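You operate a simulated robot arm through the tools that you are given. There is no shell and no other tool.

The job below is to be done with a simulated robot arm. You get a single attempt, and the scene is never put back.

JOB
Top up the green feed hopper from its bin till LOW goes out.
Fine: shut the green air valve first; blue scoop, green bin, nothing spilt; scoop on the bench, both green lids shut.

It is judged by the outcome, as a careful person would: the job done as asked, and still so three seconds after it is handed in. It fails if anything else is knocked over, pushed out of place, dropped, spilled or broken. Lids that push on must go on centred and level and be pressed home; caps that screw on are set level and turned clockwise until they are tight.

ROBOT AND FRAMES
A 7-joint arm with a two-finger gripper, fixed in place. Base frame: the origin is on the floor under the middle of its stand, x ahead of it, y to its left, z up; the work surface is at about z = 56.9. Units: cm, degrees, N and s.
With the tool pointing down near the work surface it reaches from about 10 to 66 cm from the base axis. Its first joint turns from -66.0 to 66.0 degrees. Payload 2.45 kg.
The TCP is the grasp point between the finger pads, 2.6 cm short of the fingertips. In the tool frame z runs along the fingers and y along their closing line. The gripper opens to 9.6 cm; its body begins 6.9 cm behind the TCP.
Orientation is told as [roll, pitch, yaw] about the base's x, y, z axes, in that order, counted from this pose: with the fingers straight down and closing along the base's y, the tool's x points along the base's -x, its y along +y and its z along -z.

CONTROLS
- The arm moves only by the tool jog_arm. Its argument "commands" is a list of rows, each a list of 3 entries, a list of its own where there are three numbers: the shift along the tool's x, y, z in cm, then the turn, a rotation vector about the tool's x, y, z in degrees, then the opening, from 0 (shut) to 1 (fully open). In form: [[[dx, dy, dz], [wx, wy, wz], grip], ...]. A call has 1 to 20 rows; each row shifts and turns the commanded pose from where the row before left it, along the tool's axes as they then stand. A row lasts 0.2 s, in which the tool goes at most 5 cm and 8.6 degrees; a call with a longer step from one row to the next is refused whole, and so is a gripper value outside its range. Where a pose cannot be reached the arm comes as near as it can. A force on the tool above 90 N (or 10 N above the force at the start of the call, whichever is more), or a blocked arm, ends the call early, and 0.2 s more pass. The fingers move at their own pace (about 5 cm/s each) and stop on an object; they squeeze with about 44 N. The grip force told is the motor's: it shows also when the fingers shut on nothing. Time passes only in rows, and 0.2 s behind the last, so rows that do not move let the fingers close. It gives the time, the measured TCP pose, the force on the tool (base axes), the opening and the grip force at its end, in the units of the frame above (readings bear some noise), with the torque about the TCP (base axes, N m) and any sound that the robot's microphone picked up.
- Cameras (640 x 400 px; columns grow to the right, rows downward): "scene" is fixed at [13.41, -37.33, 142.88]; the picture's right is [0.97, -0.25, 0.00], its down [-0.13, -0.51, -0.85] and it looks along [0.21, 0.82, -0.53] (base axes); focal length 214 px, centre (320, 200). "wrist" rides on the gripper at [8.2, 0.3, -9.8] in the tool frame; the picture's right is [-0.04, 1.00, 0.00], its down [-0.73, -0.03, -0.68] and it looks along [-0.68, -0.03, 0.73] (tool axes); focal length 256 px, centre (320, 200). There is no depth. A picture from a camera that has moved, and an enlarged one, comes with that camera's place and axes in the base frame and with its lens.
- camera(camera): a new picture of that camera. It takes no simulated time.
- inspect(camera, box): a new picture of the part [left, top, right, bottom] of that camera's present view, enlarged. It takes no simulated time.
- finish_job(): hands the job in; it is judged then, once.

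Places have to be worked out from the pictures, the camera data and where the tool is seen. Open the gripper and draw the arm clear of the work before you hand the job in, unless the task says otherwise.

The tools are called after "Call:" by a JSON object that holds its "name" and its "arguments". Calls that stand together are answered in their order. jog_arm: Moves the arm, as the interface text tells. Its arguments: {"type":"object","properties":{"commands":{"type":"array","items":{"type":"array"}}},"required":["commands"]} The other tools are called the same way: camera (camera) takes a picture; inspect (camera, box) takes an enlarged picture of a part of a camera's view; finish_job () hands the job in.

At the start:

```text
time: 0.0
tool_pos: [39.85, 23.31, 124.09]
orientation: [0.1, 0.1, 0.0]
force: [0.2, 0.6, -0.8]
wrist_torque: [0.0, -0.01, 0.0]
grip_width: 9.6
gripper_force: 0.1
```

scene: 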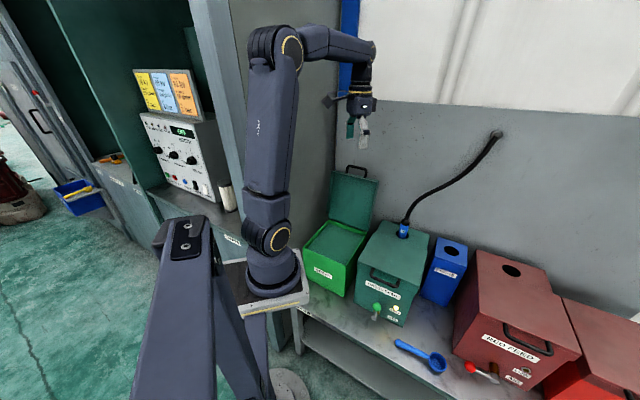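
wrist: 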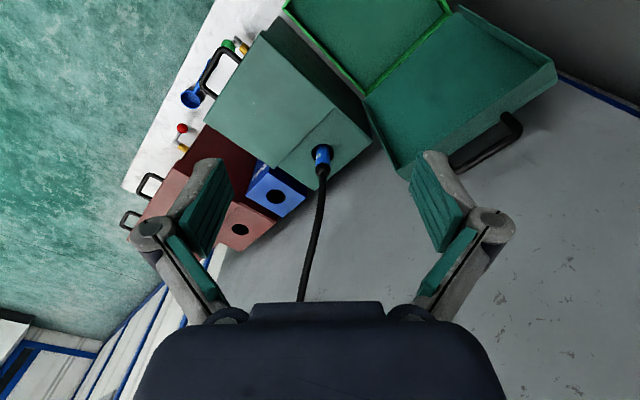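

I'll start by looking closely at the scene: bins, hopper, valve, scoop and labels.

Call:
{"name": "inspect", "arguments": {"camera": "scene", "box": [290, 150, 450, 250]}}

Call:
{"name": "inspect", "arguments": {"camera": "scene", "box": [340, 230, 480, 330]}}

Call:
{"name": "inspect", "arguments": {"camera": "scene", "box": [360, 300, 520, 400]}}

Call:
{"name": "inspect", "arguments": {"camera": "scene", "box": [120, 50, 250, 210]}}

Call:
{"name": "inspect", "arguments": {"camera": "wrist", "box": [120, 0, 400, 175]}}

Call:
{"name": "inspect", "arguments": {"camera": "scene", "box": [290, 200, 400, 300]}}

```text
4.00 times, centred on (370, 200) of scene
camera zoom: at [13.41, -37.33, 142.88], right [0.97, -0.25, 0.0], down [-0.13, -0.51, -0.85], along [0.21, 0.82, -0.53], focal length 858 px, centre (120, 200)
```

zoom: 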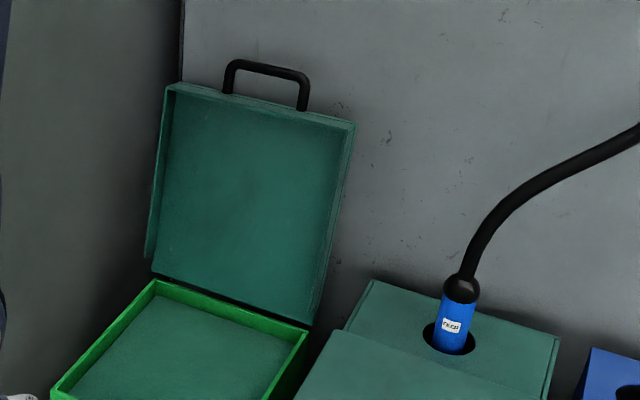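

```text
4.00 times, centred on (410, 280) of scene
camera zoom: at [13.41, -37.33, 142.88], right [0.97, -0.25, 0.0], down [-0.13, -0.51, -0.85], along [0.21, 0.82, -0.53], focal length 858 px, centre (-40, -120)
```

zoom: 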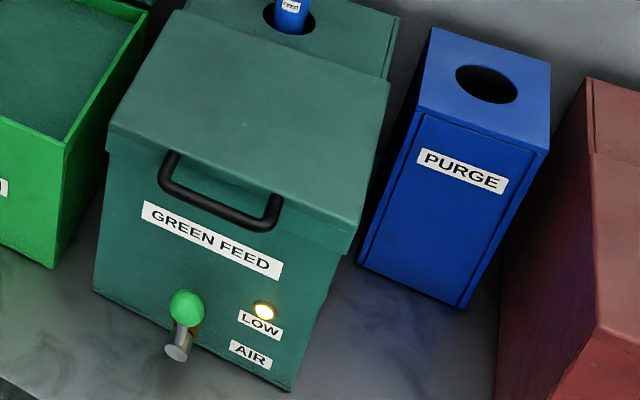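

```text
4.00 times, centred on (440, 350) of scene
camera zoom: at [13.41, -37.33, 142.88], right [0.97, -0.25, 0.0], down [-0.13, -0.51, -0.85], along [0.21, 0.82, -0.53], focal length 858 px, centre (-160, -400)
```

zoom: 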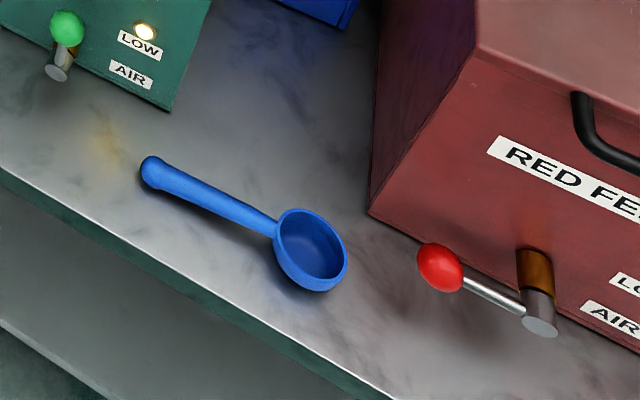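

```text
2.50 times, centred on (185, 130) of scene
camera zoom: at [13.41, -37.33, 142.88], right [0.97, -0.25, 0.0], down [-0.13, -0.51, -0.85], along [0.21, 0.82, -0.53], focal length 536 px, centre (658, 375)
```

zoom: 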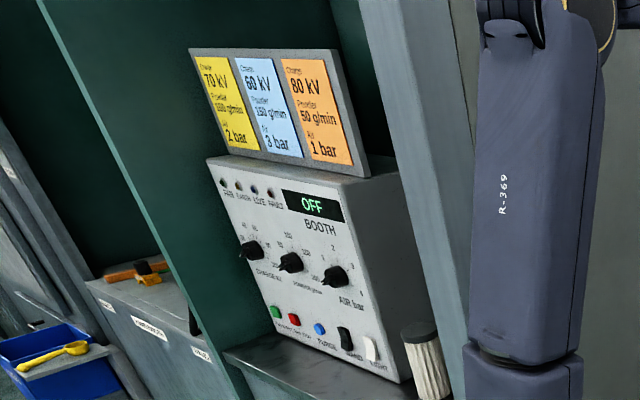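

```text
2.29 times, centred on (260, 88) of wrist
camera zoom: at [31.78, 23.61, 133.78], right [0.04, 1.0, 0.0], down [0.73, -0.03, 0.68], along [0.68, -0.03, -0.73], focal length 585 px, centre (457, 457)
```

zoom: 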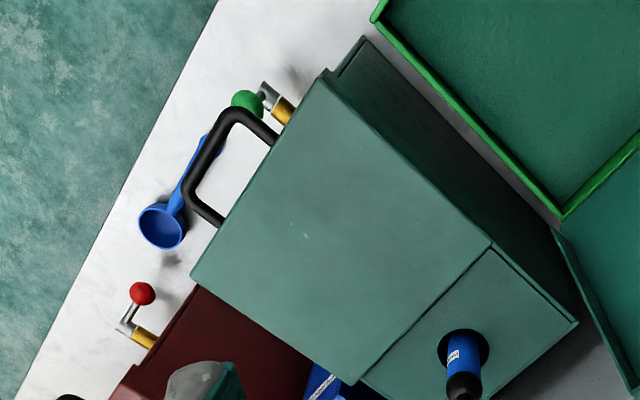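

```text
4.00 times, centred on (345, 250) of scene
camera zoom: at [13.41, -37.33, 142.88], right [0.97, -0.25, 0.0], down [-0.13, -0.51, -0.85], along [0.21, 0.82, -0.53], focal length 858 px, centre (220, 0)
```

zoom: 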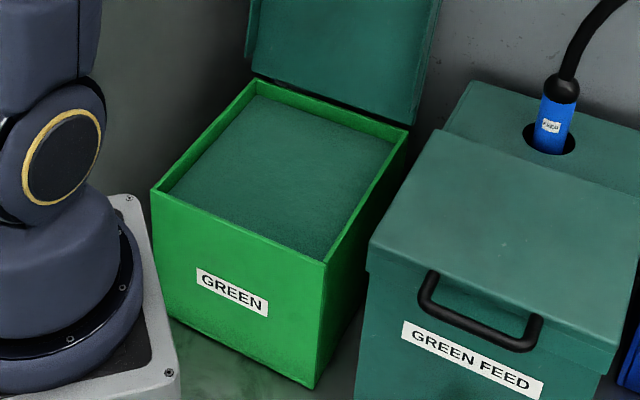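

The bench runs at 45° to the base axes. The hopper, bin, scoop and valve are identified; I'll look more closely at the valves, lamps and rims.

Call:
{"name": "inspect", "arguments": {"camera": "scene", "box": [360, 285, 424, 325]}}

Call:
{"name": "inspect", "arguments": {"camera": "scene", "box": [450, 330, 562, 400]}}

Call:
{"name": "inspect", "arguments": {"camera": "wrist", "box": [170, 30, 250, 80]}}

Call:
{"name": "inspect", "arguments": {"camera": "wrist", "box": [130, 110, 210, 160]}}

Call:
{"name": "inspect", "arguments": {"camera": "wrist", "box": [280, 0, 560, 175]}}

Call:
{"name": "inspect", "arguments": {"camera": "scene", "box": [440, 230, 640, 355]}}

```text
10.00 times, centred on (392, 305) of scene
camera zoom: at [13.41, -37.33, 142.88], right [0.97, -0.25, 0.0], down [-0.13, -0.51, -0.85], along [0.21, 0.82, -0.53], focal length 2145 px, centre (-400, -850)
```

zoom: 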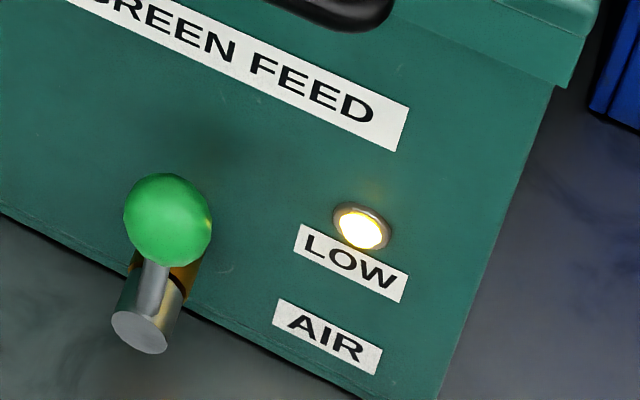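

```text
5.71 times, centred on (506, 365) of scene
camera zoom: at [13.41, -37.33, 142.88], right [0.97, -0.25, 0.0], down [-0.13, -0.51, -0.85], along [0.21, 0.82, -0.53], focal length 1226 px, centre (-743, -743)
```

zoom: 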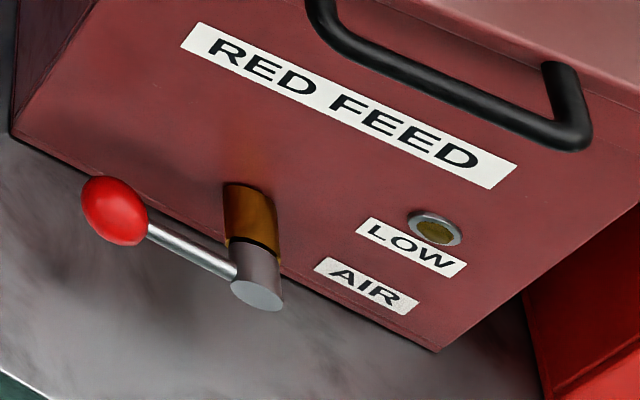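

```text
8.00 times, centred on (210, 55) of wrist
camera zoom: at [31.78, 23.61, 133.78], right [0.04, 1.0, 0.0], down [0.73, -0.03, 0.68], along [0.68, -0.03, -0.73], focal length 2048 px, centre (1200, 1360)
```

zoom: 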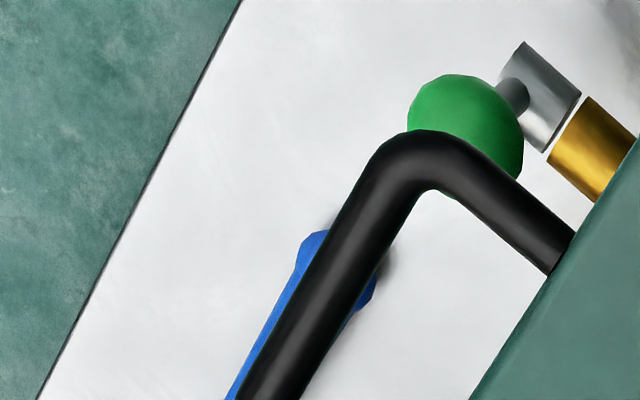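

```text
8.00 times, centred on (170, 135) of wrist
camera zoom: at [31.78, 23.61, 133.78], right [0.04, 1.0, 0.0], down [0.73, -0.03, 0.68], along [0.68, -0.03, -0.73], focal length 2048 px, centre (1520, 720)
```

zoom: 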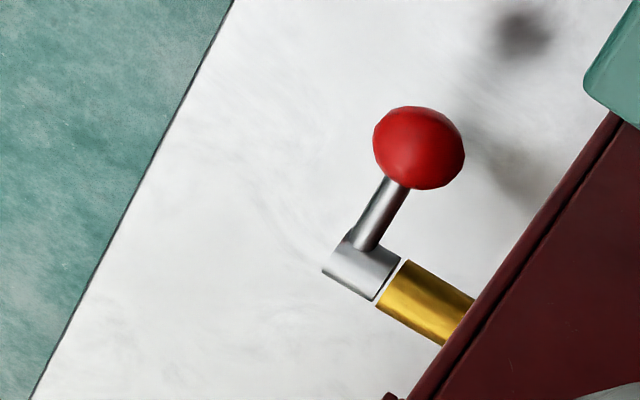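

```text
2.29 times, centred on (420, 88) of wrist
camera zoom: at [31.78, 23.61, 133.78], right [0.04, 1.0, 0.0], down [0.73, -0.03, 0.68], along [0.68, -0.03, -0.73], focal length 585 px, centre (91, 457)
```

zoom: 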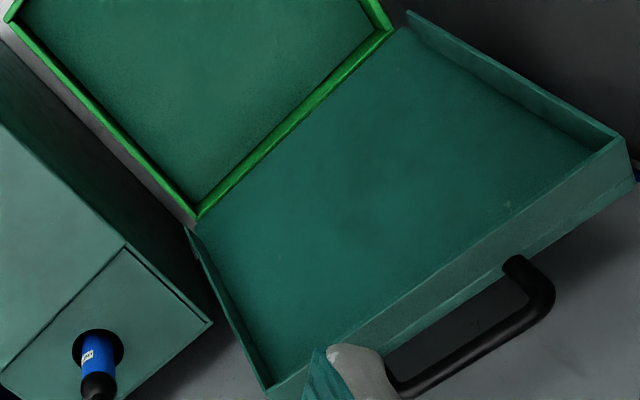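

```text
3.20 times, centred on (540, 292) of scene
camera zoom: at [13.41, -37.33, 142.88], right [0.97, -0.25, 0.0], down [-0.13, -0.51, -0.85], along [0.21, 0.82, -0.53], focal length 686 px, centre (-384, -96)
```

zoom: 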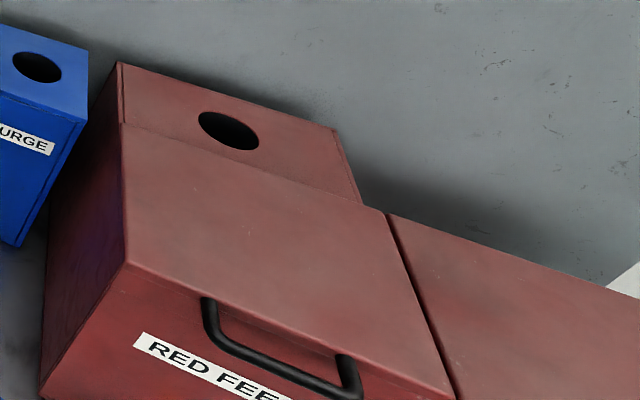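

The green lever points up (red's, on the idle hopper, points left across), so green air looks open and a quarter turn to the left should shut it. I first turn the tool 45° so it lines up with the bench, and move the tool over the bin side to view.

Call:
{"name": "jog_arm", "arguments": {"commands": [[[0, 0, 0], [0, 0, 7.5], 1], [[0, 0, 0], [0, 0, 7.5], 1], [[0, 0, 0], [0, 0, 7.5], 1], [[0, 0, 0], [0, 0, 7.5], 1], [[0, 0, 0], [0, 0, 7.5], 1], [[0, 0, 0], [0, 0, 7.5], 1], [[0, 0, 0], [0, 0, 0], 1]]}}

```text
time: 1.6
tool_pos: [39.9, 23.26, 124.04]
orientation: [0.0, 0.0, -45.0]
force: [-0.3, 0.0, -0.1]
wrist_torque: [0.0, 0.03, 0.03]
grip_width: 9.6
gripper_force: 0.0
```

The tool is now aligned with the bench. I take a wrist picture from here.

Call:
{"name": "camera", "arguments": {"camera": "wrist"}}

Call:
{"name": "camera", "arguments": {"camera": "scene"}}

```text
taken
camera wrist: at [34.43, 29.29, 133.79], right [0.74, 0.68, 0.0], down [0.5, -0.54, 0.68], along [0.46, -0.5, -0.73], focal length 256 px, centre (320, 200)
```

wrist: 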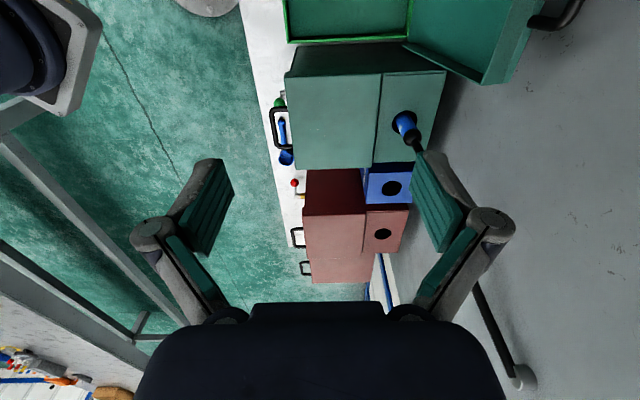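

```text
taken
```

scene: 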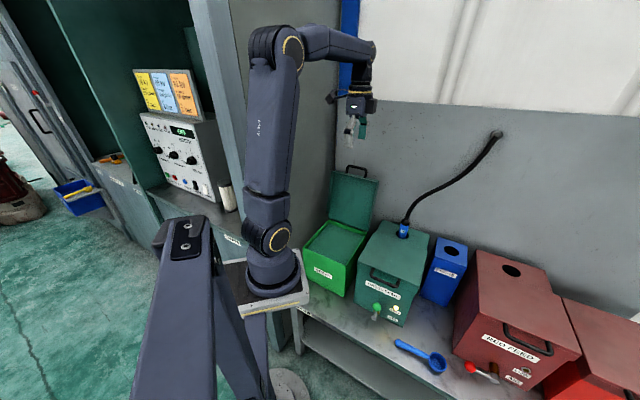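

Before moving lower I want to understand the robot's own base and the big foreground object so I don't hit it.

Call:
{"name": "inspect", "arguments": {"camera": "scene", "box": [120, 200, 340, 400]}}

Call:
{"name": "inspect", "arguments": {"camera": "wrist", "box": [0, 0, 256, 160]}}

Call:
{"name": "inspect", "arguments": {"camera": "wrist", "box": [240, 60, 432, 180]}}

Call:
{"name": "inspect", "arguments": {"camera": "wrist", "box": [0, 120, 320, 400]}}

```text
2.00 times, centred on (230, 300) of scene
camera zoom: at [13.41, -37.33, 142.88], right [0.97, -0.25, 0.0], down [-0.13, -0.51, -0.85], along [0.21, 0.82, -0.53], focal length 429 px, centre (500, 0)
```

zoom: 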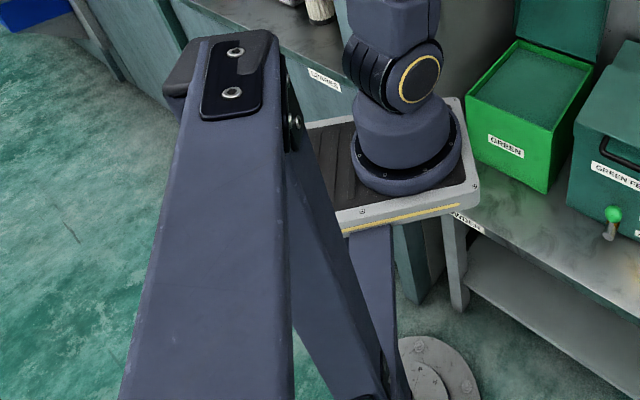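

```text
2.50 times, centred on (128, 80) of wrist
camera zoom: at [34.43, 29.29, 133.79], right [0.74, 0.68, 0.0], down [0.5, -0.54, 0.68], along [0.46, -0.5, -0.73], focal length 640 px, centre (800, 500)
```

zoom: 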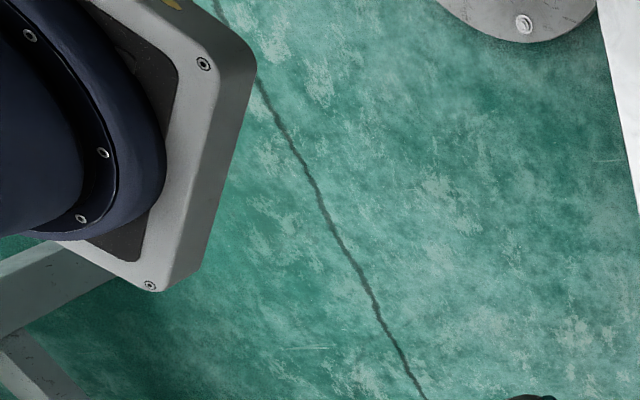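

```text
3.33 times, centred on (336, 120) of wrist
camera zoom: at [34.43, 29.29, 133.79], right [0.74, 0.68, 0.0], down [0.5, -0.54, 0.68], along [0.46, -0.5, -0.73], focal length 853 px, centre (267, 467)
```

zoom: 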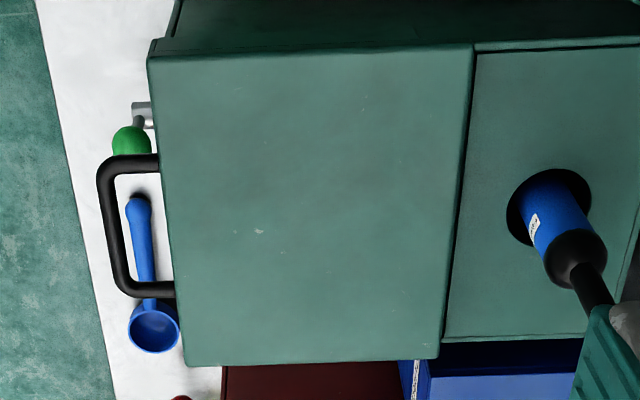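

```text
1.43 times, centred on (160, 260) of wrist
camera zoom: at [34.43, 29.29, 133.79], right [0.74, 0.68, 0.0], down [0.5, -0.54, 0.68], along [0.46, -0.5, -0.73], focal length 366 px, centre (549, 114)
```

zoom: 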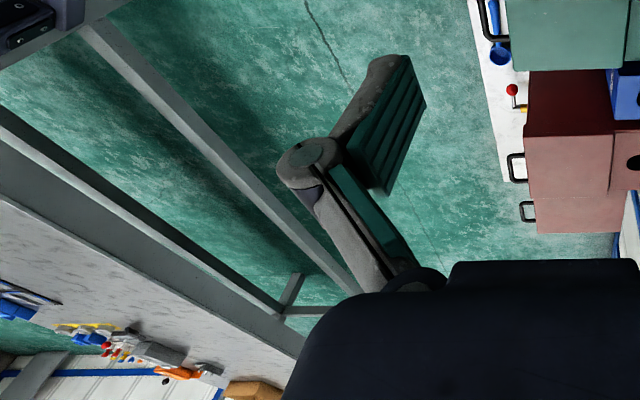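

The robot base plate sits near the origin, clear of the bench. I'll swing the tool to a point in front of the hopper (in bench terms s≈35, d≈20) at z≈105, still pointing down.

Call:
{"name": "jog_arm", "arguments": {"commands": [[[-2.3, -2.45, 1.9], [0, 0, 0], 0.5], [[-2.3, -2.45, 1.9], [0, 0, 0], 0], [[-2.3, -2.45, 1.9], [0, 0, 0], 0], [[-2.3, -2.45, 1.9], [0, 0, 0], 0], [[-2.3, -2.45, 1.9], [0, 0, 0], 0], [[-2.3, -2.45, 1.9], [0, 0, 0], 0], [[-2.3, -2.45, 1.9], [0, 0, 0], 0], [[-2.3, -2.45, 1.9], [0, 0, 0], 0], [[-2.3, -2.45, 1.9], [0, 0, 0], 0], [[-2.3, -2.45, 1.9], [0, 0, 0], 0], [[0, 0, 0], [0, 0, 0], 0]]}}

Call:
{"name": "camera", "arguments": {"camera": "scene"}}

Call:
{"name": "camera", "arguments": {"camera": "wrist"}}

```text
time: 4.0
tool_pos: [38.71, -10.33, 104.86]
orientation: [0.0, -0.1, -45.0]
force: [-0.1, 0.5, 0.5]
wrist_torque: [0.03, -0.05, 0.0]
grip_width: 0.0
gripper_force: 28.5
```

```text
taken
```

scene: 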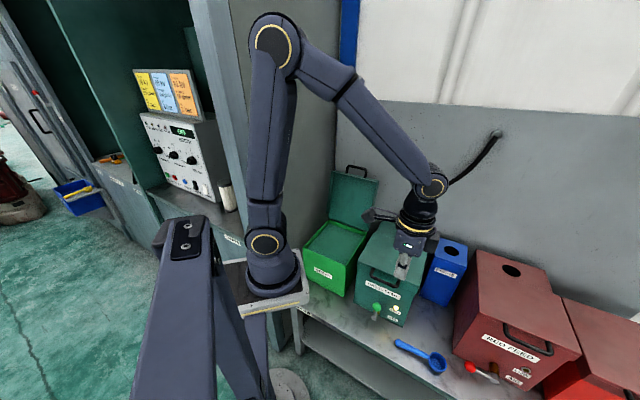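

```text
taken
camera wrist: at [33.35, -4.31, 114.64], right [0.73, 0.68, 0.0], down [0.5, -0.54, 0.68], along [0.46, -0.5, -0.73], focal length 256 px, centre (320, 200)
```

wrist: 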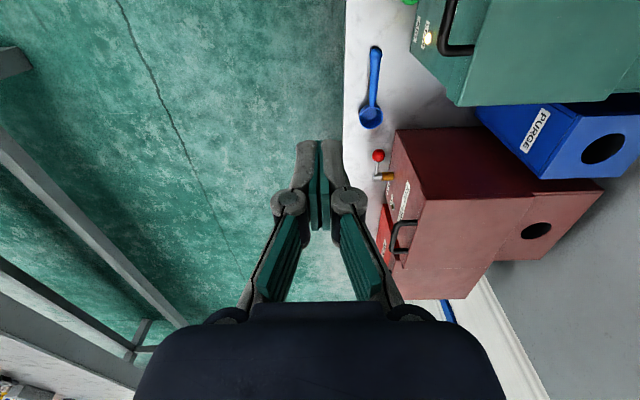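

Scene matches my estimates. Now I tilt the fingers 60° toward the hopper front, in place, well clear of everything.

Call:
{"name": "jog_arm", "arguments": {"commands": [[[0, 0, 0], [-7.5, 0, 0], 0], [[0, 0, 0], [-7.5, 0, 0], 0], [[0, 0, 0], [-7.5, 0, 0], 0], [[0, 0, 0], [-7.5, 0, 0], 0], [[0, 0, 0], [-7.5, 0, 0], 0], [[0, 0, 0], [-7.5, 0, 0], 0], [[0, 0, 0], [-7.5, 0, 0], 0], [[0, 0, 0], [-7.5, 0, 0], 0], [[0, 0, 0], [0, 0, 0], 0]]}}

Call:
{"name": "camera", "arguments": {"camera": "scene"}}

Call:
{"name": "camera", "arguments": {"camera": "wrist"}}

```text
time: 6.0
tool_pos: [38.87, -10.34, 105.06]
orientation: [60.2, 0.0, -45.0]
force: [0.0, 0.4, -0.2]
wrist_torque: [-0.01, -0.02, 0.0]
grip_width: 0.02
gripper_force: 28.3
```

```text
taken
```

scene: 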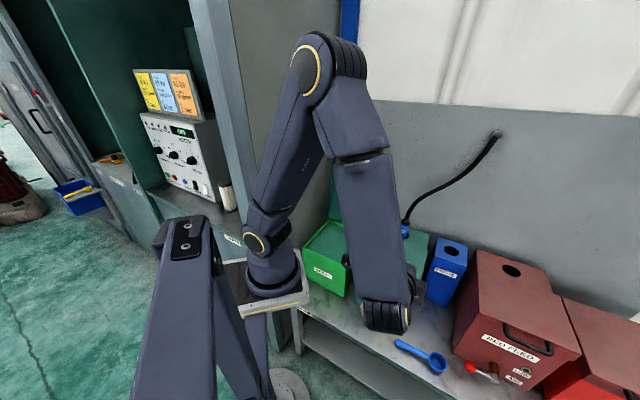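

```text
taken
camera wrist: at [27.22, -10.45, 110.1], right [0.38, 0.32, 0.87], down [0.09, -0.95, 0.31], along [0.92, -0.04, -0.39], focal length 256 px, centre (320, 200)
```

wrist: 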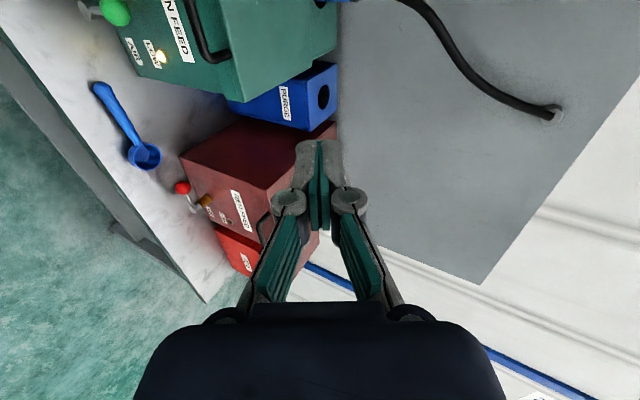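

The tilted pose is fine. Now I lower to the right of the green ball (s≈34.8), staying in front of the hopper (d≈27, z≈68).

Call:
{"name": "jog_arm", "arguments": {"commands": [[[0, -2.86, 2.44], [0, 0, 0], 0], [[0, -2.86, 2.44], [0, 0, 0], 0], [[0, -2.86, 2.44], [0, 0, 0], 0], [[0, -2.86, 2.44], [0, 0, 0], 0], [[0, -2.86, 2.44], [0, 0, 0], 0], [[0, -2.86, 2.44], [0, 0, 0], 0], [[0, -2.86, 2.44], [0, 0, 0], 0], [[0, -2.86, 2.44], [0, 0, 0], 0], [[0, -2.86, 2.44], [0, 0, 0], 0], [[0, -2.86, 2.44], [0, 0, 0], 0], [[0, 0, 0], [0, 0, 0], 0]]}}

Call:
{"name": "camera", "arguments": {"camera": "scene"}}

Call:
{"name": "camera", "arguments": {"camera": "wrist"}}

```text
time: 8.4
tool_pos: [43.71, -5.31, 68.06]
orientation: [59.9, 0.1, -45.1]
force: [0.6, -0.2, 0.1]
wrist_torque: [0.0, 0.0, -0.03]
grip_width: 0.0
gripper_force: 28.4
```

```text
taken
```

scene: 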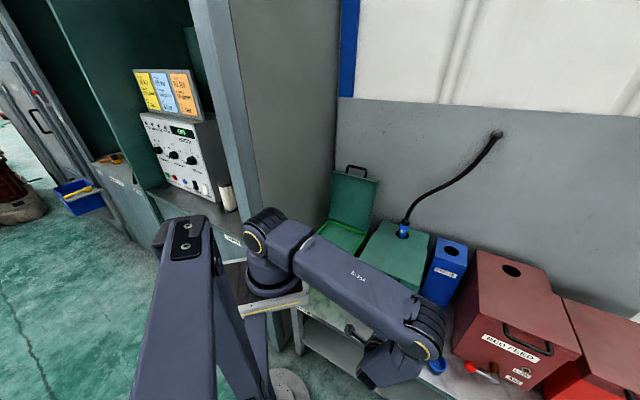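

```text
taken
camera wrist: at [32.07, -5.45, 73.08], right [0.38, 0.32, 0.87], down [0.09, -0.95, 0.31], along [0.92, -0.04, -0.39], focal length 256 px, centre (320, 200)
```

wrist: 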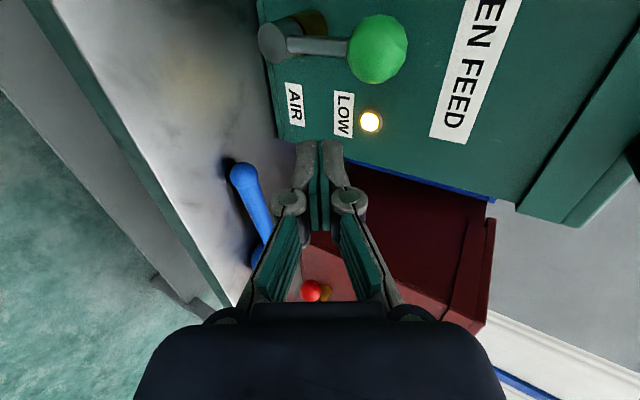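

The green ball is at about s=30, d=33.5, z=68 with its axis near z=62.7. I move the closed fingers in beside its right-hand side, level with the ball.

Call:
{"name": "jog_arm", "arguments": {"commands": [[[0, 0.76, 1.19], [0, 0, 0], 0], [[0, 0.76, 1.19], [0, 0, 0], 0], [[0, 0.76, 1.19], [0, 0, 0], 0], [[0, 0.75, 1.2], [0, 0, 0], 0], [[0, 0, 0], [0, 0, 0], 0]]}}

Call:
{"name": "camera", "arguments": {"camera": "wrist"}}

```text
time: 9.6
tool_pos: [47.64, -1.39, 68.24]
orientation: [59.9, 0.1, -45.0]
force: [-0.5, 0.7, 0.6]
wrist_torque: [-0.03, 0.04, 0.02]
grip_width: 0.02
gripper_force: 28.7
```

```text
taken
camera wrist: at [36.04, -1.51, 73.33], right [0.38, 0.32, 0.87], down [0.09, -0.95, 0.31], along [0.92, -0.04, -0.39], focal length 256 px, centre (320, 200)
```

wrist: 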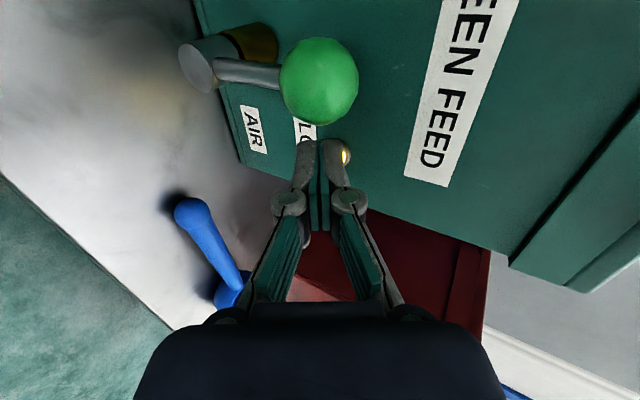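

The ball is 4.7 cm to the left of the fingers and in line with them. I push left slowly to start turning the lever.

Call:
{"name": "jog_arm", "arguments": {"commands": [[[0.7, 0, 0], [0, 0, 0], 0], [[0.7, 0, 0], [0, 0, 0], 0], [[0.6, 0, 0], [0, 0, 0], 0], [[0.6, 0, 0], [0, 0, 0], 0], [[0.6, 0, 0], [0, 0, 0], 0], [[0.6, 0, 0], [0, 0, 0], 0], [[0.6, 0, 0], [0, 0, 0], 0], [[0.6, 0, 0], [0, 0, 0], 0], [[0, 0, 0], [0, 0, 0], 0]]}}

Call:
{"name": "camera", "arguments": {"camera": "wrist"}}

```text
time: 11.6
tool_pos: [44.02, 2.16, 68.34]
orientation: [60.1, 0.2, -44.9]
force: [-0.5, -0.1, -0.2]
wrist_torque: [-0.01, 0.01, 0.01]
grip_width: 0.0
gripper_force: 28.4
```

```text
taken
camera wrist: at [32.46, 1.99, 73.42], right [0.38, 0.32, 0.87], down [0.09, -0.95, 0.31], along [0.92, -0.04, -0.39], focal length 256 px, centre (320, 200)
```

wrist: 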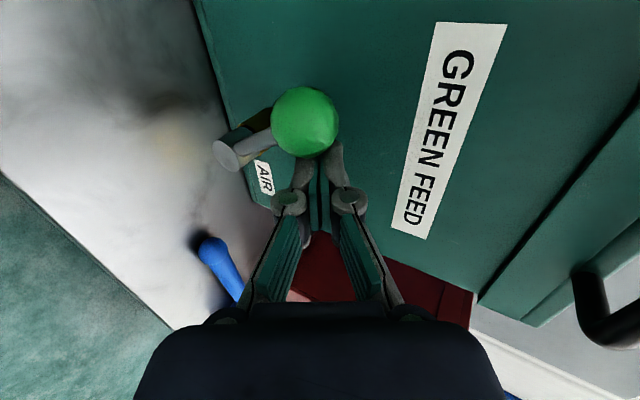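

The lever is turning left easily (about 30° so far). I continue the arc left and downward to bring it horizontal.

Call:
{"name": "jog_arm", "arguments": {"commands": [[[0.7, 0, 0], [0, 0, 0], 0], [[0.7, 0, 0], [0, 0, 0], 0], [[0.65, -0.26, 0.15], [0, 0, 0], 0], [[0.65, -0.26, 0.15], [0, 0, 0], 0], [[0.6, -0.37, 0.21], [0, 0, 0], 0], [[0.6, -0.37, 0.21], [0, 0, 0], 0], [[0.45, -0.5, 0.29], [0, 0, 0], 0], [[0, 0, 0], [0, 0, 0], 0]]}}

Call:
{"name": "camera", "arguments": {"camera": "wrist"}}

```text
time: 13.4
tool_pos: [41.07, 5.16, 66.29]
orientation: [60.0, 0.1, -45.0]
force: [0.0, -0.2, -0.5]
wrist_torque: [0.0, -0.01, 0.01]
grip_width: 0.0
gripper_force: 28.9
```

```text
taken
camera wrist: at [29.39, 5.04, 71.31], right [0.38, 0.32, 0.87], down [0.09, -0.95, 0.31], along [0.92, -0.04, -0.39], focal length 256 px, centre (320, 200)
```

wrist: 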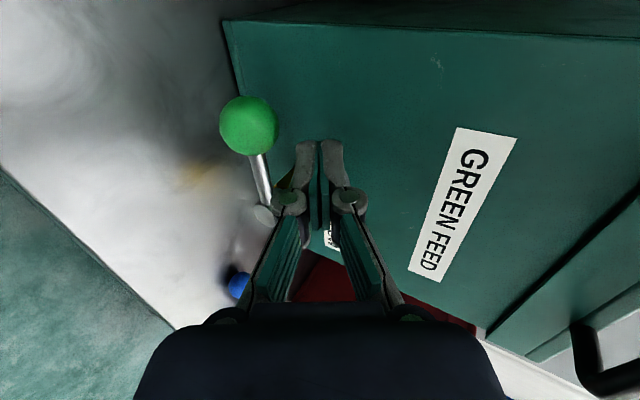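

The lever now looks about horizontal and has left the fingers. I back away along the finger axis and look at it.

Call:
{"name": "jog_arm", "arguments": {"commands": [[[0, 0, -2], [0, 0, 0], 0], [[0, 0, -2], [0, 0, 0], 0], [[0, 0, -2], [0, 0, 0], 0], [[0, 0, -2], [0, 0, 0], 0], [[0, 0, 0], [0, 0, 0], 0]]}}

Call:
{"name": "camera", "arguments": {"camera": "wrist"}}

Call:
{"name": "inspect", "arguments": {"camera": "scene", "box": [330, 270, 490, 370]}}

```text
time: 14.6
tool_pos: [36.07, 0.17, 70.22]
orientation: [60.2, 0.1, -45.0]
force: [0.0, -0.2, 0.4]
wrist_torque: [0.02, 0.0, 0.0]
grip_width: 0.0
gripper_force: 28.4
```

```text
taken
camera wrist: at [24.52, 0.19, 75.32], right [0.38, 0.32, 0.87], down [0.09, -0.95, 0.31], along [0.92, -0.04, -0.39], focal length 256 px, centre (320, 200)
```

wrist: 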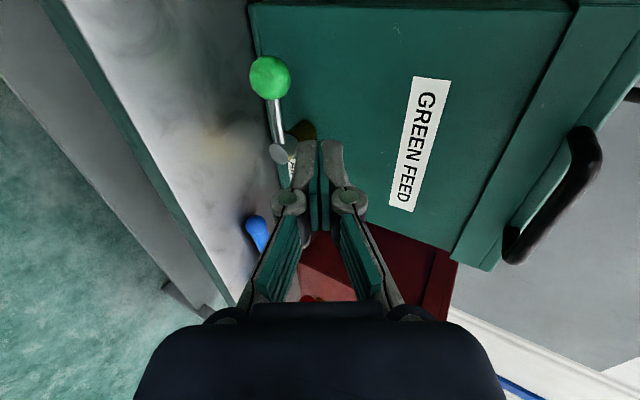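

```text
4.00 times, centred on (410, 320) of scene
camera zoom: at [13.41, -37.33, 142.88], right [0.97, -0.25, 0.0], down [-0.13, -0.51, -0.85], along [0.21, 0.82, -0.53], focal length 858 px, centre (-40, -280)
```

zoom: 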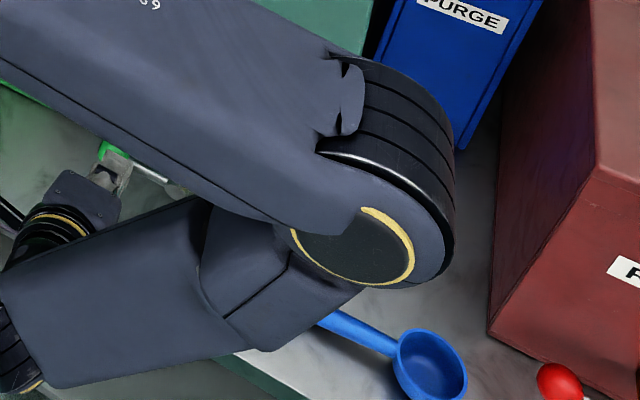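

The lever looks horizontal now. I zoom in to verify against the hopper's horizontal lines.

Call:
{"name": "inspect", "arguments": {"camera": "wrist", "box": [230, 30, 358, 200]}}

```text
2.35 times, centred on (294, 115) of wrist
camera zoom: at [24.52, 0.19, 75.32], right [0.38, 0.32, 0.87], down [0.09, -0.95, 0.31], along [0.92, -0.04, -0.39], focal length 602 px, centre (381, 400)
```

zoom: 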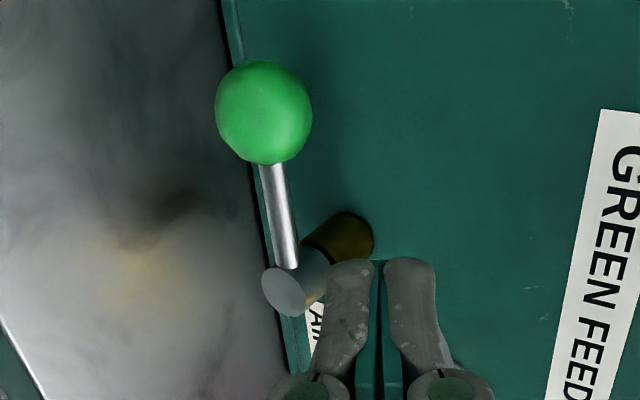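

The lever is level with the hopper's horizontal lines, matching the idle red valve, so the green air is shut. Next I go in front of the lid handle (s≈30.4, z≈81.5), fingers horizontal and partly open.

Call:
{"name": "jog_arm", "arguments": {"commands": [[[-1.25, 2.25, -1.76], [0, 0, 0], 0], [[-1.25, 2.25, -1.76], [0, 0, 0], 0], [[-1.25, 2.25, -1.76], [0, 0, 0], 0.2], [[-1.25, 2.25, -1.76], [0, 0, 0], 0.42], [[0, 0, 0], [-7.5, 0, 0], 0.42], [[0, 0, 0], [-7.5, 0, 0], 0.42], [[0, 0, 0], [-7.5, 0, 0], 0.42], [[0, 0, 0], [-7.5, 0, 0], 0.42], [[0, 0, 0], [0, 0, 0], 0.42]]}}

Call:
{"name": "camera", "arguments": {"camera": "wrist"}}

Call:
{"name": "camera", "arguments": {"camera": "scene"}}

```text
time: 16.6
tool_pos: [38.49, -4.47, 81.57]
orientation: [90.1, 0.0, -45.0]
force: [0.4, -0.4, 0.9]
wrist_torque: [0.0, 0.01, -0.01]
grip_width: 4.05
gripper_force: 0.1
```

```text
taken
camera wrist: at [25.88, -5.57, 81.8], right [0.03, -0.03, 1.0], down [0.04, -1.0, -0.03], along [1.0, 0.04, -0.03], focal length 256 px, centre (320, 200)
```

wrist: 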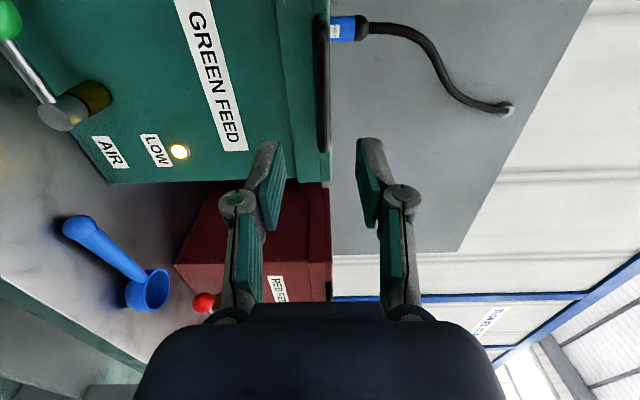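

```text
taken
```

scene: 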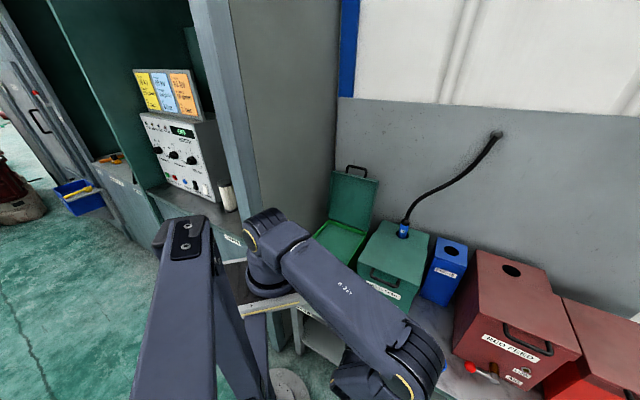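

Handle bar is edge-on at z≈81.7, right between the finger heights. I advance 9.4 cm so the bar lies between the pads, then close to a loose cage (about 2 cm) rather than a hard grip.

Call:
{"name": "jog_arm", "arguments": {"commands": [[[0, 0, 2.35], [0, 0, 0], 0.42], [[0, 0, 2.35], [0, 0, 0], 0.42], [[0, 0, 2.35], [0, 0, 0], 0.42], [[0, 0, 2.0], [0, 0, 0], 0.42], [[0, 0, 0], [0, 0, 0], 0.42]]}}

Call:
{"name": "camera", "arguments": {"camera": "wrist"}}

```text
time: 17.8
tool_pos: [44.96, 1.97, 81.55]
orientation: [89.9, 0.2, -45.0]
force: [-0.4, -0.4, 0.1]
wrist_torque: [0.02, 0.01, 0.03]
grip_width: 4.04
gripper_force: 0.1
```

```text
taken
camera wrist: at [32.31, 0.89, 81.82], right [0.03, -0.03, 1.0], down [0.04, -1.0, -0.03], along [1.0, 0.04, -0.03], focal length 256 px, centre (320, 200)
```

wrist: 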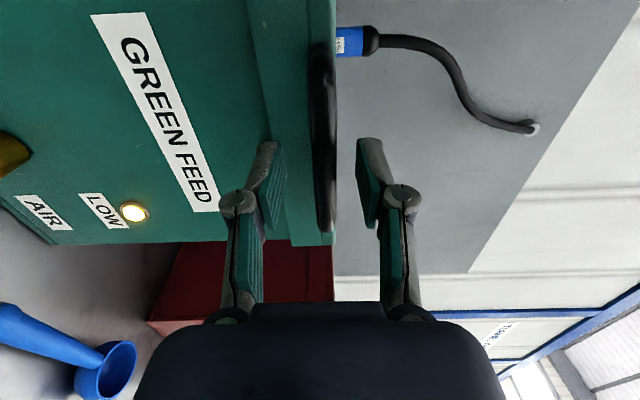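

The bar runs between the open fingers. I close to a loose cage of about 2 cm and check.

Call:
{"name": "jog_arm", "arguments": {"commands": [[[0, 0, 0], [0, 0, 0], 0.3], [[0, 0, 0], [0, 0, 0], 0.21], [[0, 0, 0], [0, 0, 0], 0.21], [[0, 0, 0], [0, 0, 0], 0.21]]}}

Call:
{"name": "inspect", "arguments": {"camera": "wrist", "box": [220, 20, 420, 240]}}

```text
time: 18.8
tool_pos: [44.88, 1.99, 81.66]
orientation: [90.1, 0.1, -45.0]
force: [0.1, 0.3, -0.4]
wrist_torque: [0.01, 0.01, -0.01]
grip_width: 2.0
gripper_force: 0.1
```

```text
1.82 times, centred on (320, 130) of wrist
camera zoom: at [32.29, 0.86, 81.83], right [0.03, -0.03, 1.0], down [0.04, -1.0, -0.03], along [1.0, 0.04, -0.03], focal length 465 px, centre (320, 327)
```

zoom: 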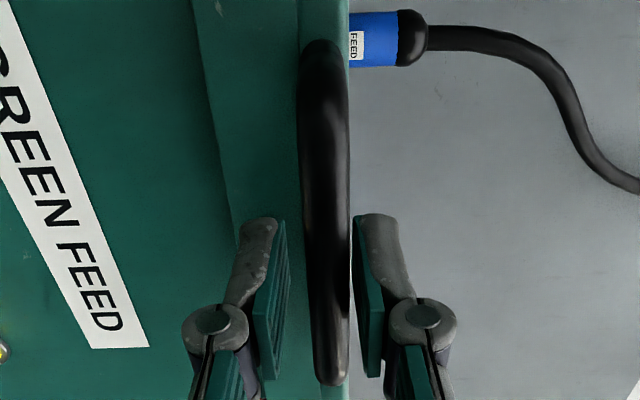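

The bar is caged between the pads. I lift along an arc about the estimated hinge (d≈55.6, z≈81), 20° to begin with, then check.

Call:
{"name": "jog_arm", "arguments": {"commands": [[[0, 0.96, 0.05], [2.5, 0, 0], 0.21], [[0, 0.96, 0.05], [2.5, 0, 0], 0.21], [[0, 0.96, 0.05], [2.5, 0, 0], 0.21], [[0, 0.96, 0.05], [2.5, 0, 0], 0.21], [[0, 0.96, 0.05], [2.5, 0, 0], 0.21], [[0, 0.96, 0.05], [2.5, 0, 0], 0.21], [[0, 0.96, 0.05], [2.5, 0, 0], 0.21], [[0, 0.96, 0.05], [2.5, 0, 0], 0.21], [[0, 0, 0], [0, 0, 0], 0.21]]}}

Call:
{"name": "camera", "arguments": {"camera": "wrist"}}

Call:
{"name": "camera", "arguments": {"camera": "scene"}}

```text
time: 20.8
tool_pos: [46.05, 3.1, 89.07]
orientation: [70.0, 0.1, -45.0]
force: [0.1, -1.2, -0.8]
wrist_torque: [-0.04, 0.02, -0.02]
grip_width: 2.13
gripper_force: 0.6
```

```text
taken
camera wrist: at [33.85, 2.46, 92.69], right [0.27, 0.21, 0.94], down [0.06, -0.98, 0.2], along [0.96, 0.0, -0.28], focal length 256 px, centre (320, 200)
```

wrist: 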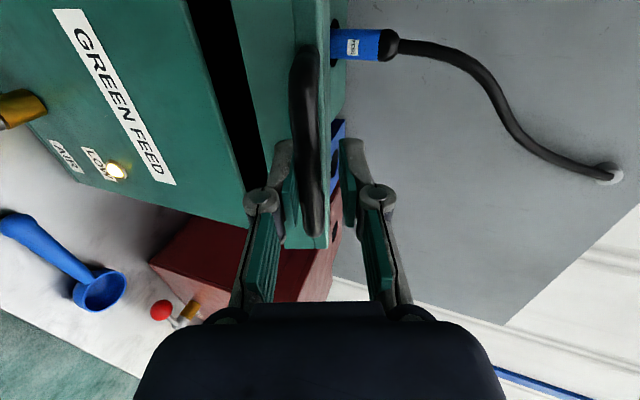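

```text
taken
```

scene: 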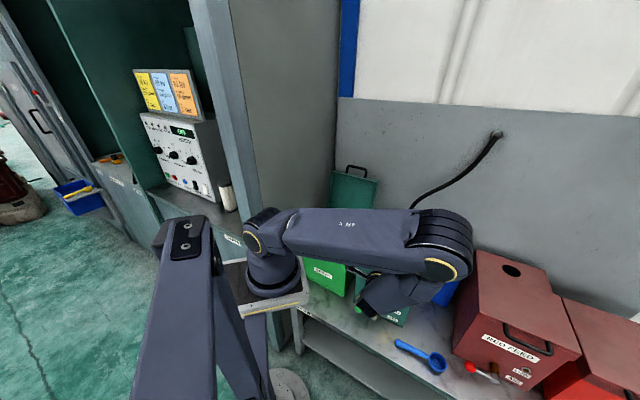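

The lid is lifting cleanly with little force. I continue another 30° along the arc.

Call:
{"name": "jog_arm", "arguments": {"commands": [[[0, 1.155, 0.06], [3, 0, 0], 0.21], [[0, 1.155, 0.06], [3, 0, 0], 0.21], [[0, 1.155, 0.06], [3, 0, 0], 0.21], [[0, 1.155, 0.06], [3, 0, 0], 0.21], [[0, 1.155, 0.06], [3, 0, 0], 0.21], [[0, 1.155, 0.06], [3, 0, 0], 0.21], [[0, 1.155, 0.06], [3, 0, 0], 0.21], [[0, 1.155, 0.06], [3, 0, 0], 0.21], [[0, 1.155, 0.06], [3, 0, 0], 0.21], [[0, 1.155, 0.06], [3, 0, 0], 0.21], [[0, 0, 0], [0, 0, 0], 0.21]]}}

Call:
{"name": "camera", "arguments": {"camera": "wrist"}}

Call:
{"name": "camera", "arguments": {"camera": "scene"}}

```text
time: 23.2
tool_pos: [50.81, 7.92, 98.27]
orientation: [40.0, 0.1, -44.9]
force: [-1.5, 0.2, -1.0]
wrist_torque: [0.0, -0.04, 0.0]
grip_width: 2.11
gripper_force: 0.7
```

```text
taken
camera wrist: at [40.85, 9.42, 105.95], right [0.57, 0.51, 0.64], down [0.2, -0.84, 0.5], along [0.8, -0.16, -0.58], focal length 256 px, centre (320, 200)
```

wrist: 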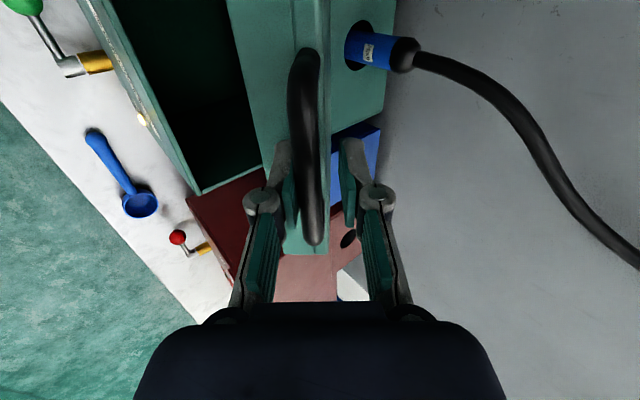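

```text
taken
```

scene: 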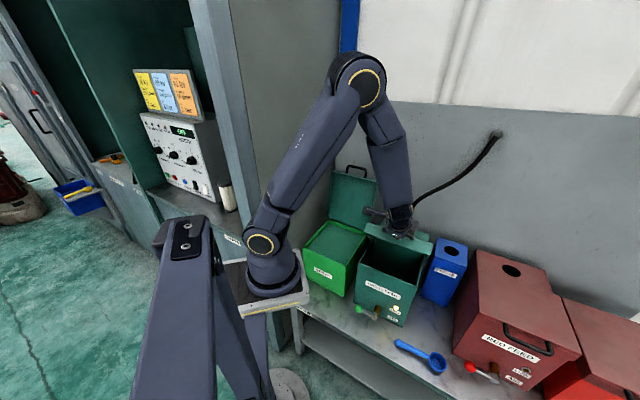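

Working well; the hopper is half open. Another 30° along the same arc.

Call:
{"name": "jog_arm", "arguments": {"commands": [[[0, 1.155, 0.06], [3, 0, 0], 0.21], [[0, 1.155, 0.06], [3, 0, 0], 0.21], [[0, 1.155, 0.06], [3, 0, 0], 0.21], [[0, 1.155, 0.06], [3, 0, 0], 0.21], [[0, 1.155, 0.06], [3, 0, 0], 0.21], [[0, 1.155, 0.06], [3, 0, 0], 0.21], [[0, 1.155, 0.06], [3, 0, 0], 0.21], [[0, 1.155, 0.06], [3, 0, 0], 0.21], [[0, 1.155, 0.06], [3, 0, 0], 0.21], [[0, 1.155, 0.06], [3, 0, 0], 0.21], [[0, 0, 0], [0, 0, 0], 0.21]]}}

Call:
{"name": "camera", "arguments": {"camera": "wrist"}}

Call:
{"name": "camera", "arguments": {"camera": "scene"}}

```text
time: 25.6
tool_pos: [58.32, 15.29, 102.88]
orientation: [10.0, 0.0, -45.0]
force: [-0.3, -0.6, 0.3]
wrist_torque: [-0.01, -0.06, -0.01]
grip_width: 2.06
gripper_force: 0.6
```

```text
taken
camera wrist: at [51.63, 20.15, 112.6], right [0.72, 0.67, 0.17], down [0.42, -0.62, 0.66], along [0.55, -0.41, -0.73], focal length 256 px, centre (320, 200)
```

wrist: 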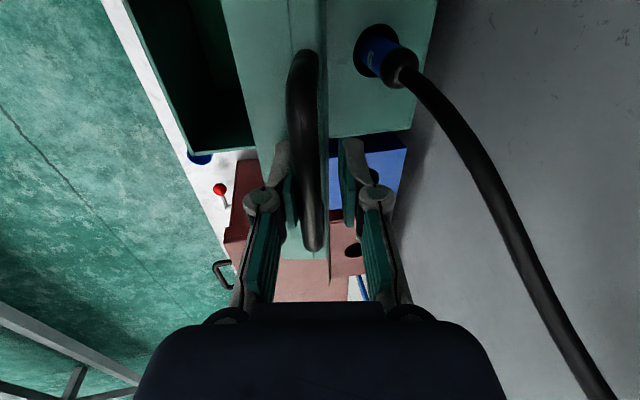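

```text
taken
```

scene: 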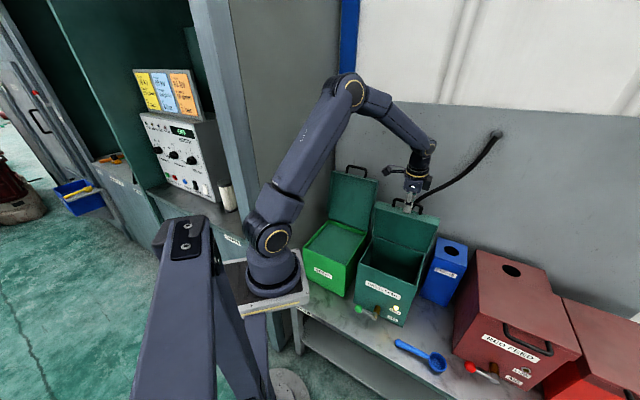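

Lid is near vertical (about 80°), handle still caged. I take it to about 95° slowly.

Call:
{"name": "jog_arm", "arguments": {"commands": [[[0, 1.0, 0.06], [2, 0, 0], 0.21], [[0, 1.0, 0.06], [2, 0, 0], 0.21], [[0, 1.0, 0.06], [2, 0, 0], 0.21], [[0, 1.0, 0.06], [2, 0, 0], 0.21], [[0, 1.0, 0.06], [2, 0, 0], 0.21], [[0, 0.7, 0.03], [0, 0, 0], 0.21], [[0, 0, 0], [0, 0, 0], 0.21]]}}

Call:
{"name": "camera", "arguments": {"camera": "wrist"}}

Call:
{"name": "camera", "arguments": {"camera": "scene"}}

```text
time: 27.2
tool_pos: [62.32, 19.38, 103.16]
orientation: [0.0, 0.0, -44.9]
force: [0.9, -1.8, 14.4]
wrist_torque: [-0.24, 0.19, 0.02]
grip_width: 2.12
gripper_force: 0.2
```

```text
taken
camera wrist: at [56.86, 25.37, 112.92], right [0.73, 0.68, 0.0], down [0.5, -0.54, 0.68], along [0.46, -0.5, -0.73], focal length 256 px, centre (320, 200)
```

wrist: 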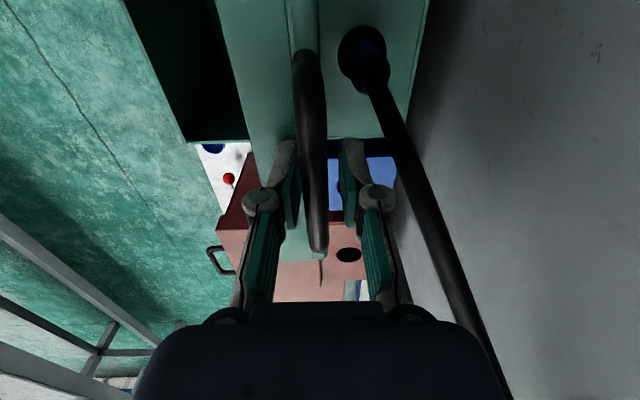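

```text
taken
```

scene: 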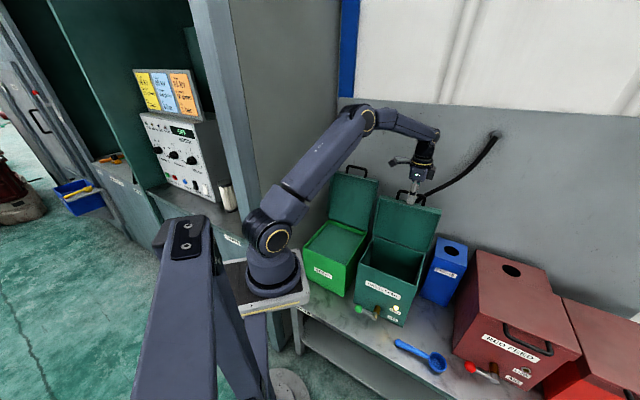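

A 14 N upward force shows the front fingertip touching the lid's front skirt (now on top). I raise the tool 1 cm to relieve it and re-read.

Call:
{"name": "jog_arm", "arguments": {"commands": [[[0, 0, -0.5], [0, 0, 0], 0.21], [[0, 0, -0.5], [0, 0, 0], 0.21], [[0, 0, 0], [0, 0, 0], 0.21]]}}

Call:
{"name": "inspect", "arguments": {"camera": "wrist", "box": [220, 20, 520, 330]}}

Call:
{"name": "inspect", "arguments": {"camera": "scene", "box": [340, 130, 500, 230]}}

```text
time: 28.0
tool_pos: [62.35, 19.44, 104.01]
orientation: [0.0, 0.1, -44.9]
force: [-0.7, 0.5, 0.8]
wrist_torque: [0.0, 0.02, -0.04]
grip_width: 1.99
gripper_force: 0.0
```

```text
1.29 times, centred on (370, 175) of wrist
camera zoom: at [56.86, 25.42, 113.8], right [0.73, 0.68, 0.0], down [0.5, -0.54, 0.68], along [0.46, -0.5, -0.74], focal length 330 px, centre (256, 232)
```

zoom: 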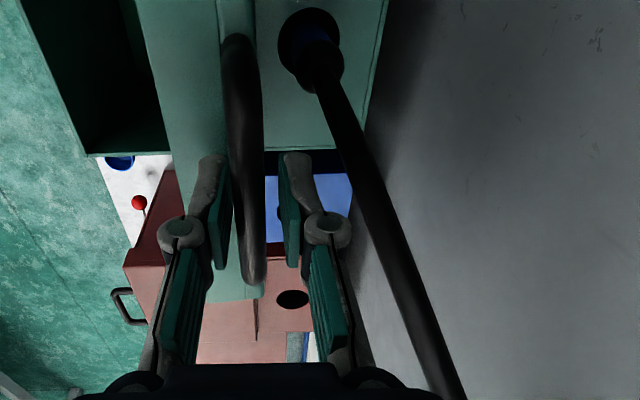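

```text
4.00 times, centred on (420, 180) of scene
camera zoom: at [13.41, -37.33, 142.88], right [0.97, -0.25, 0.0], down [-0.13, -0.51, -0.85], along [0.21, 0.82, -0.53], focal length 858 px, centre (-80, 280)
```

zoom: 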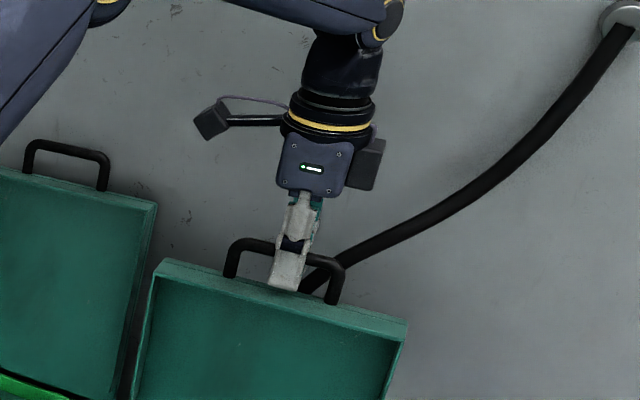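

Force is gone. I push the lid on further back in small steps to find its resting stop.

Call:
{"name": "jog_arm", "arguments": {"commands": [[[0, 0.5, 0], [0, 0, 0], 0.21], [[0, 0.5, 0], [0, 0, 0], 0.21], [[0, 0.5, 0], [0, 0, 0], 0.21], [[0, 0.5, 0], [0, 0, 0], 0.21], [[0, 0, 0], [0, 0, 0], 0.21]]}}

Call:
{"name": "inspect", "arguments": {"camera": "wrist", "box": [220, 20, 520, 330]}}

```text
time: 29.2
tool_pos: [63.75, 20.9, 104.06]
orientation: [0.1, 0.1, -45.0]
force: [0.9, 0.6, -0.5]
wrist_torque: [0.0, 0.0, -0.01]
grip_width: 2.03
gripper_force: 0.1
```

```text
1.29 times, centred on (370, 175) of wrist
camera zoom: at [58.26, 26.83, 113.87], right [0.73, 0.68, 0.0], down [0.5, -0.54, 0.68], along [0.46, -0.5, -0.73], focal length 330 px, centre (256, 232)
```

zoom: 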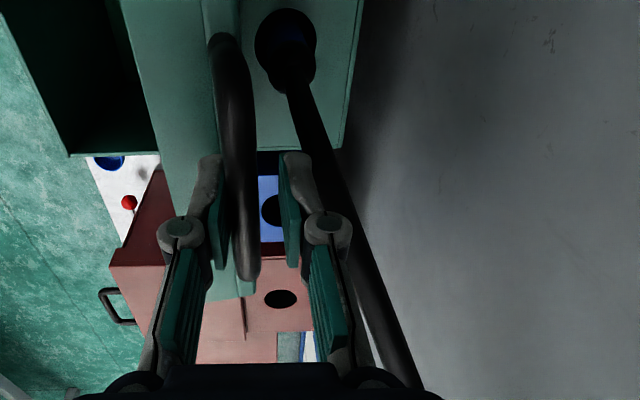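

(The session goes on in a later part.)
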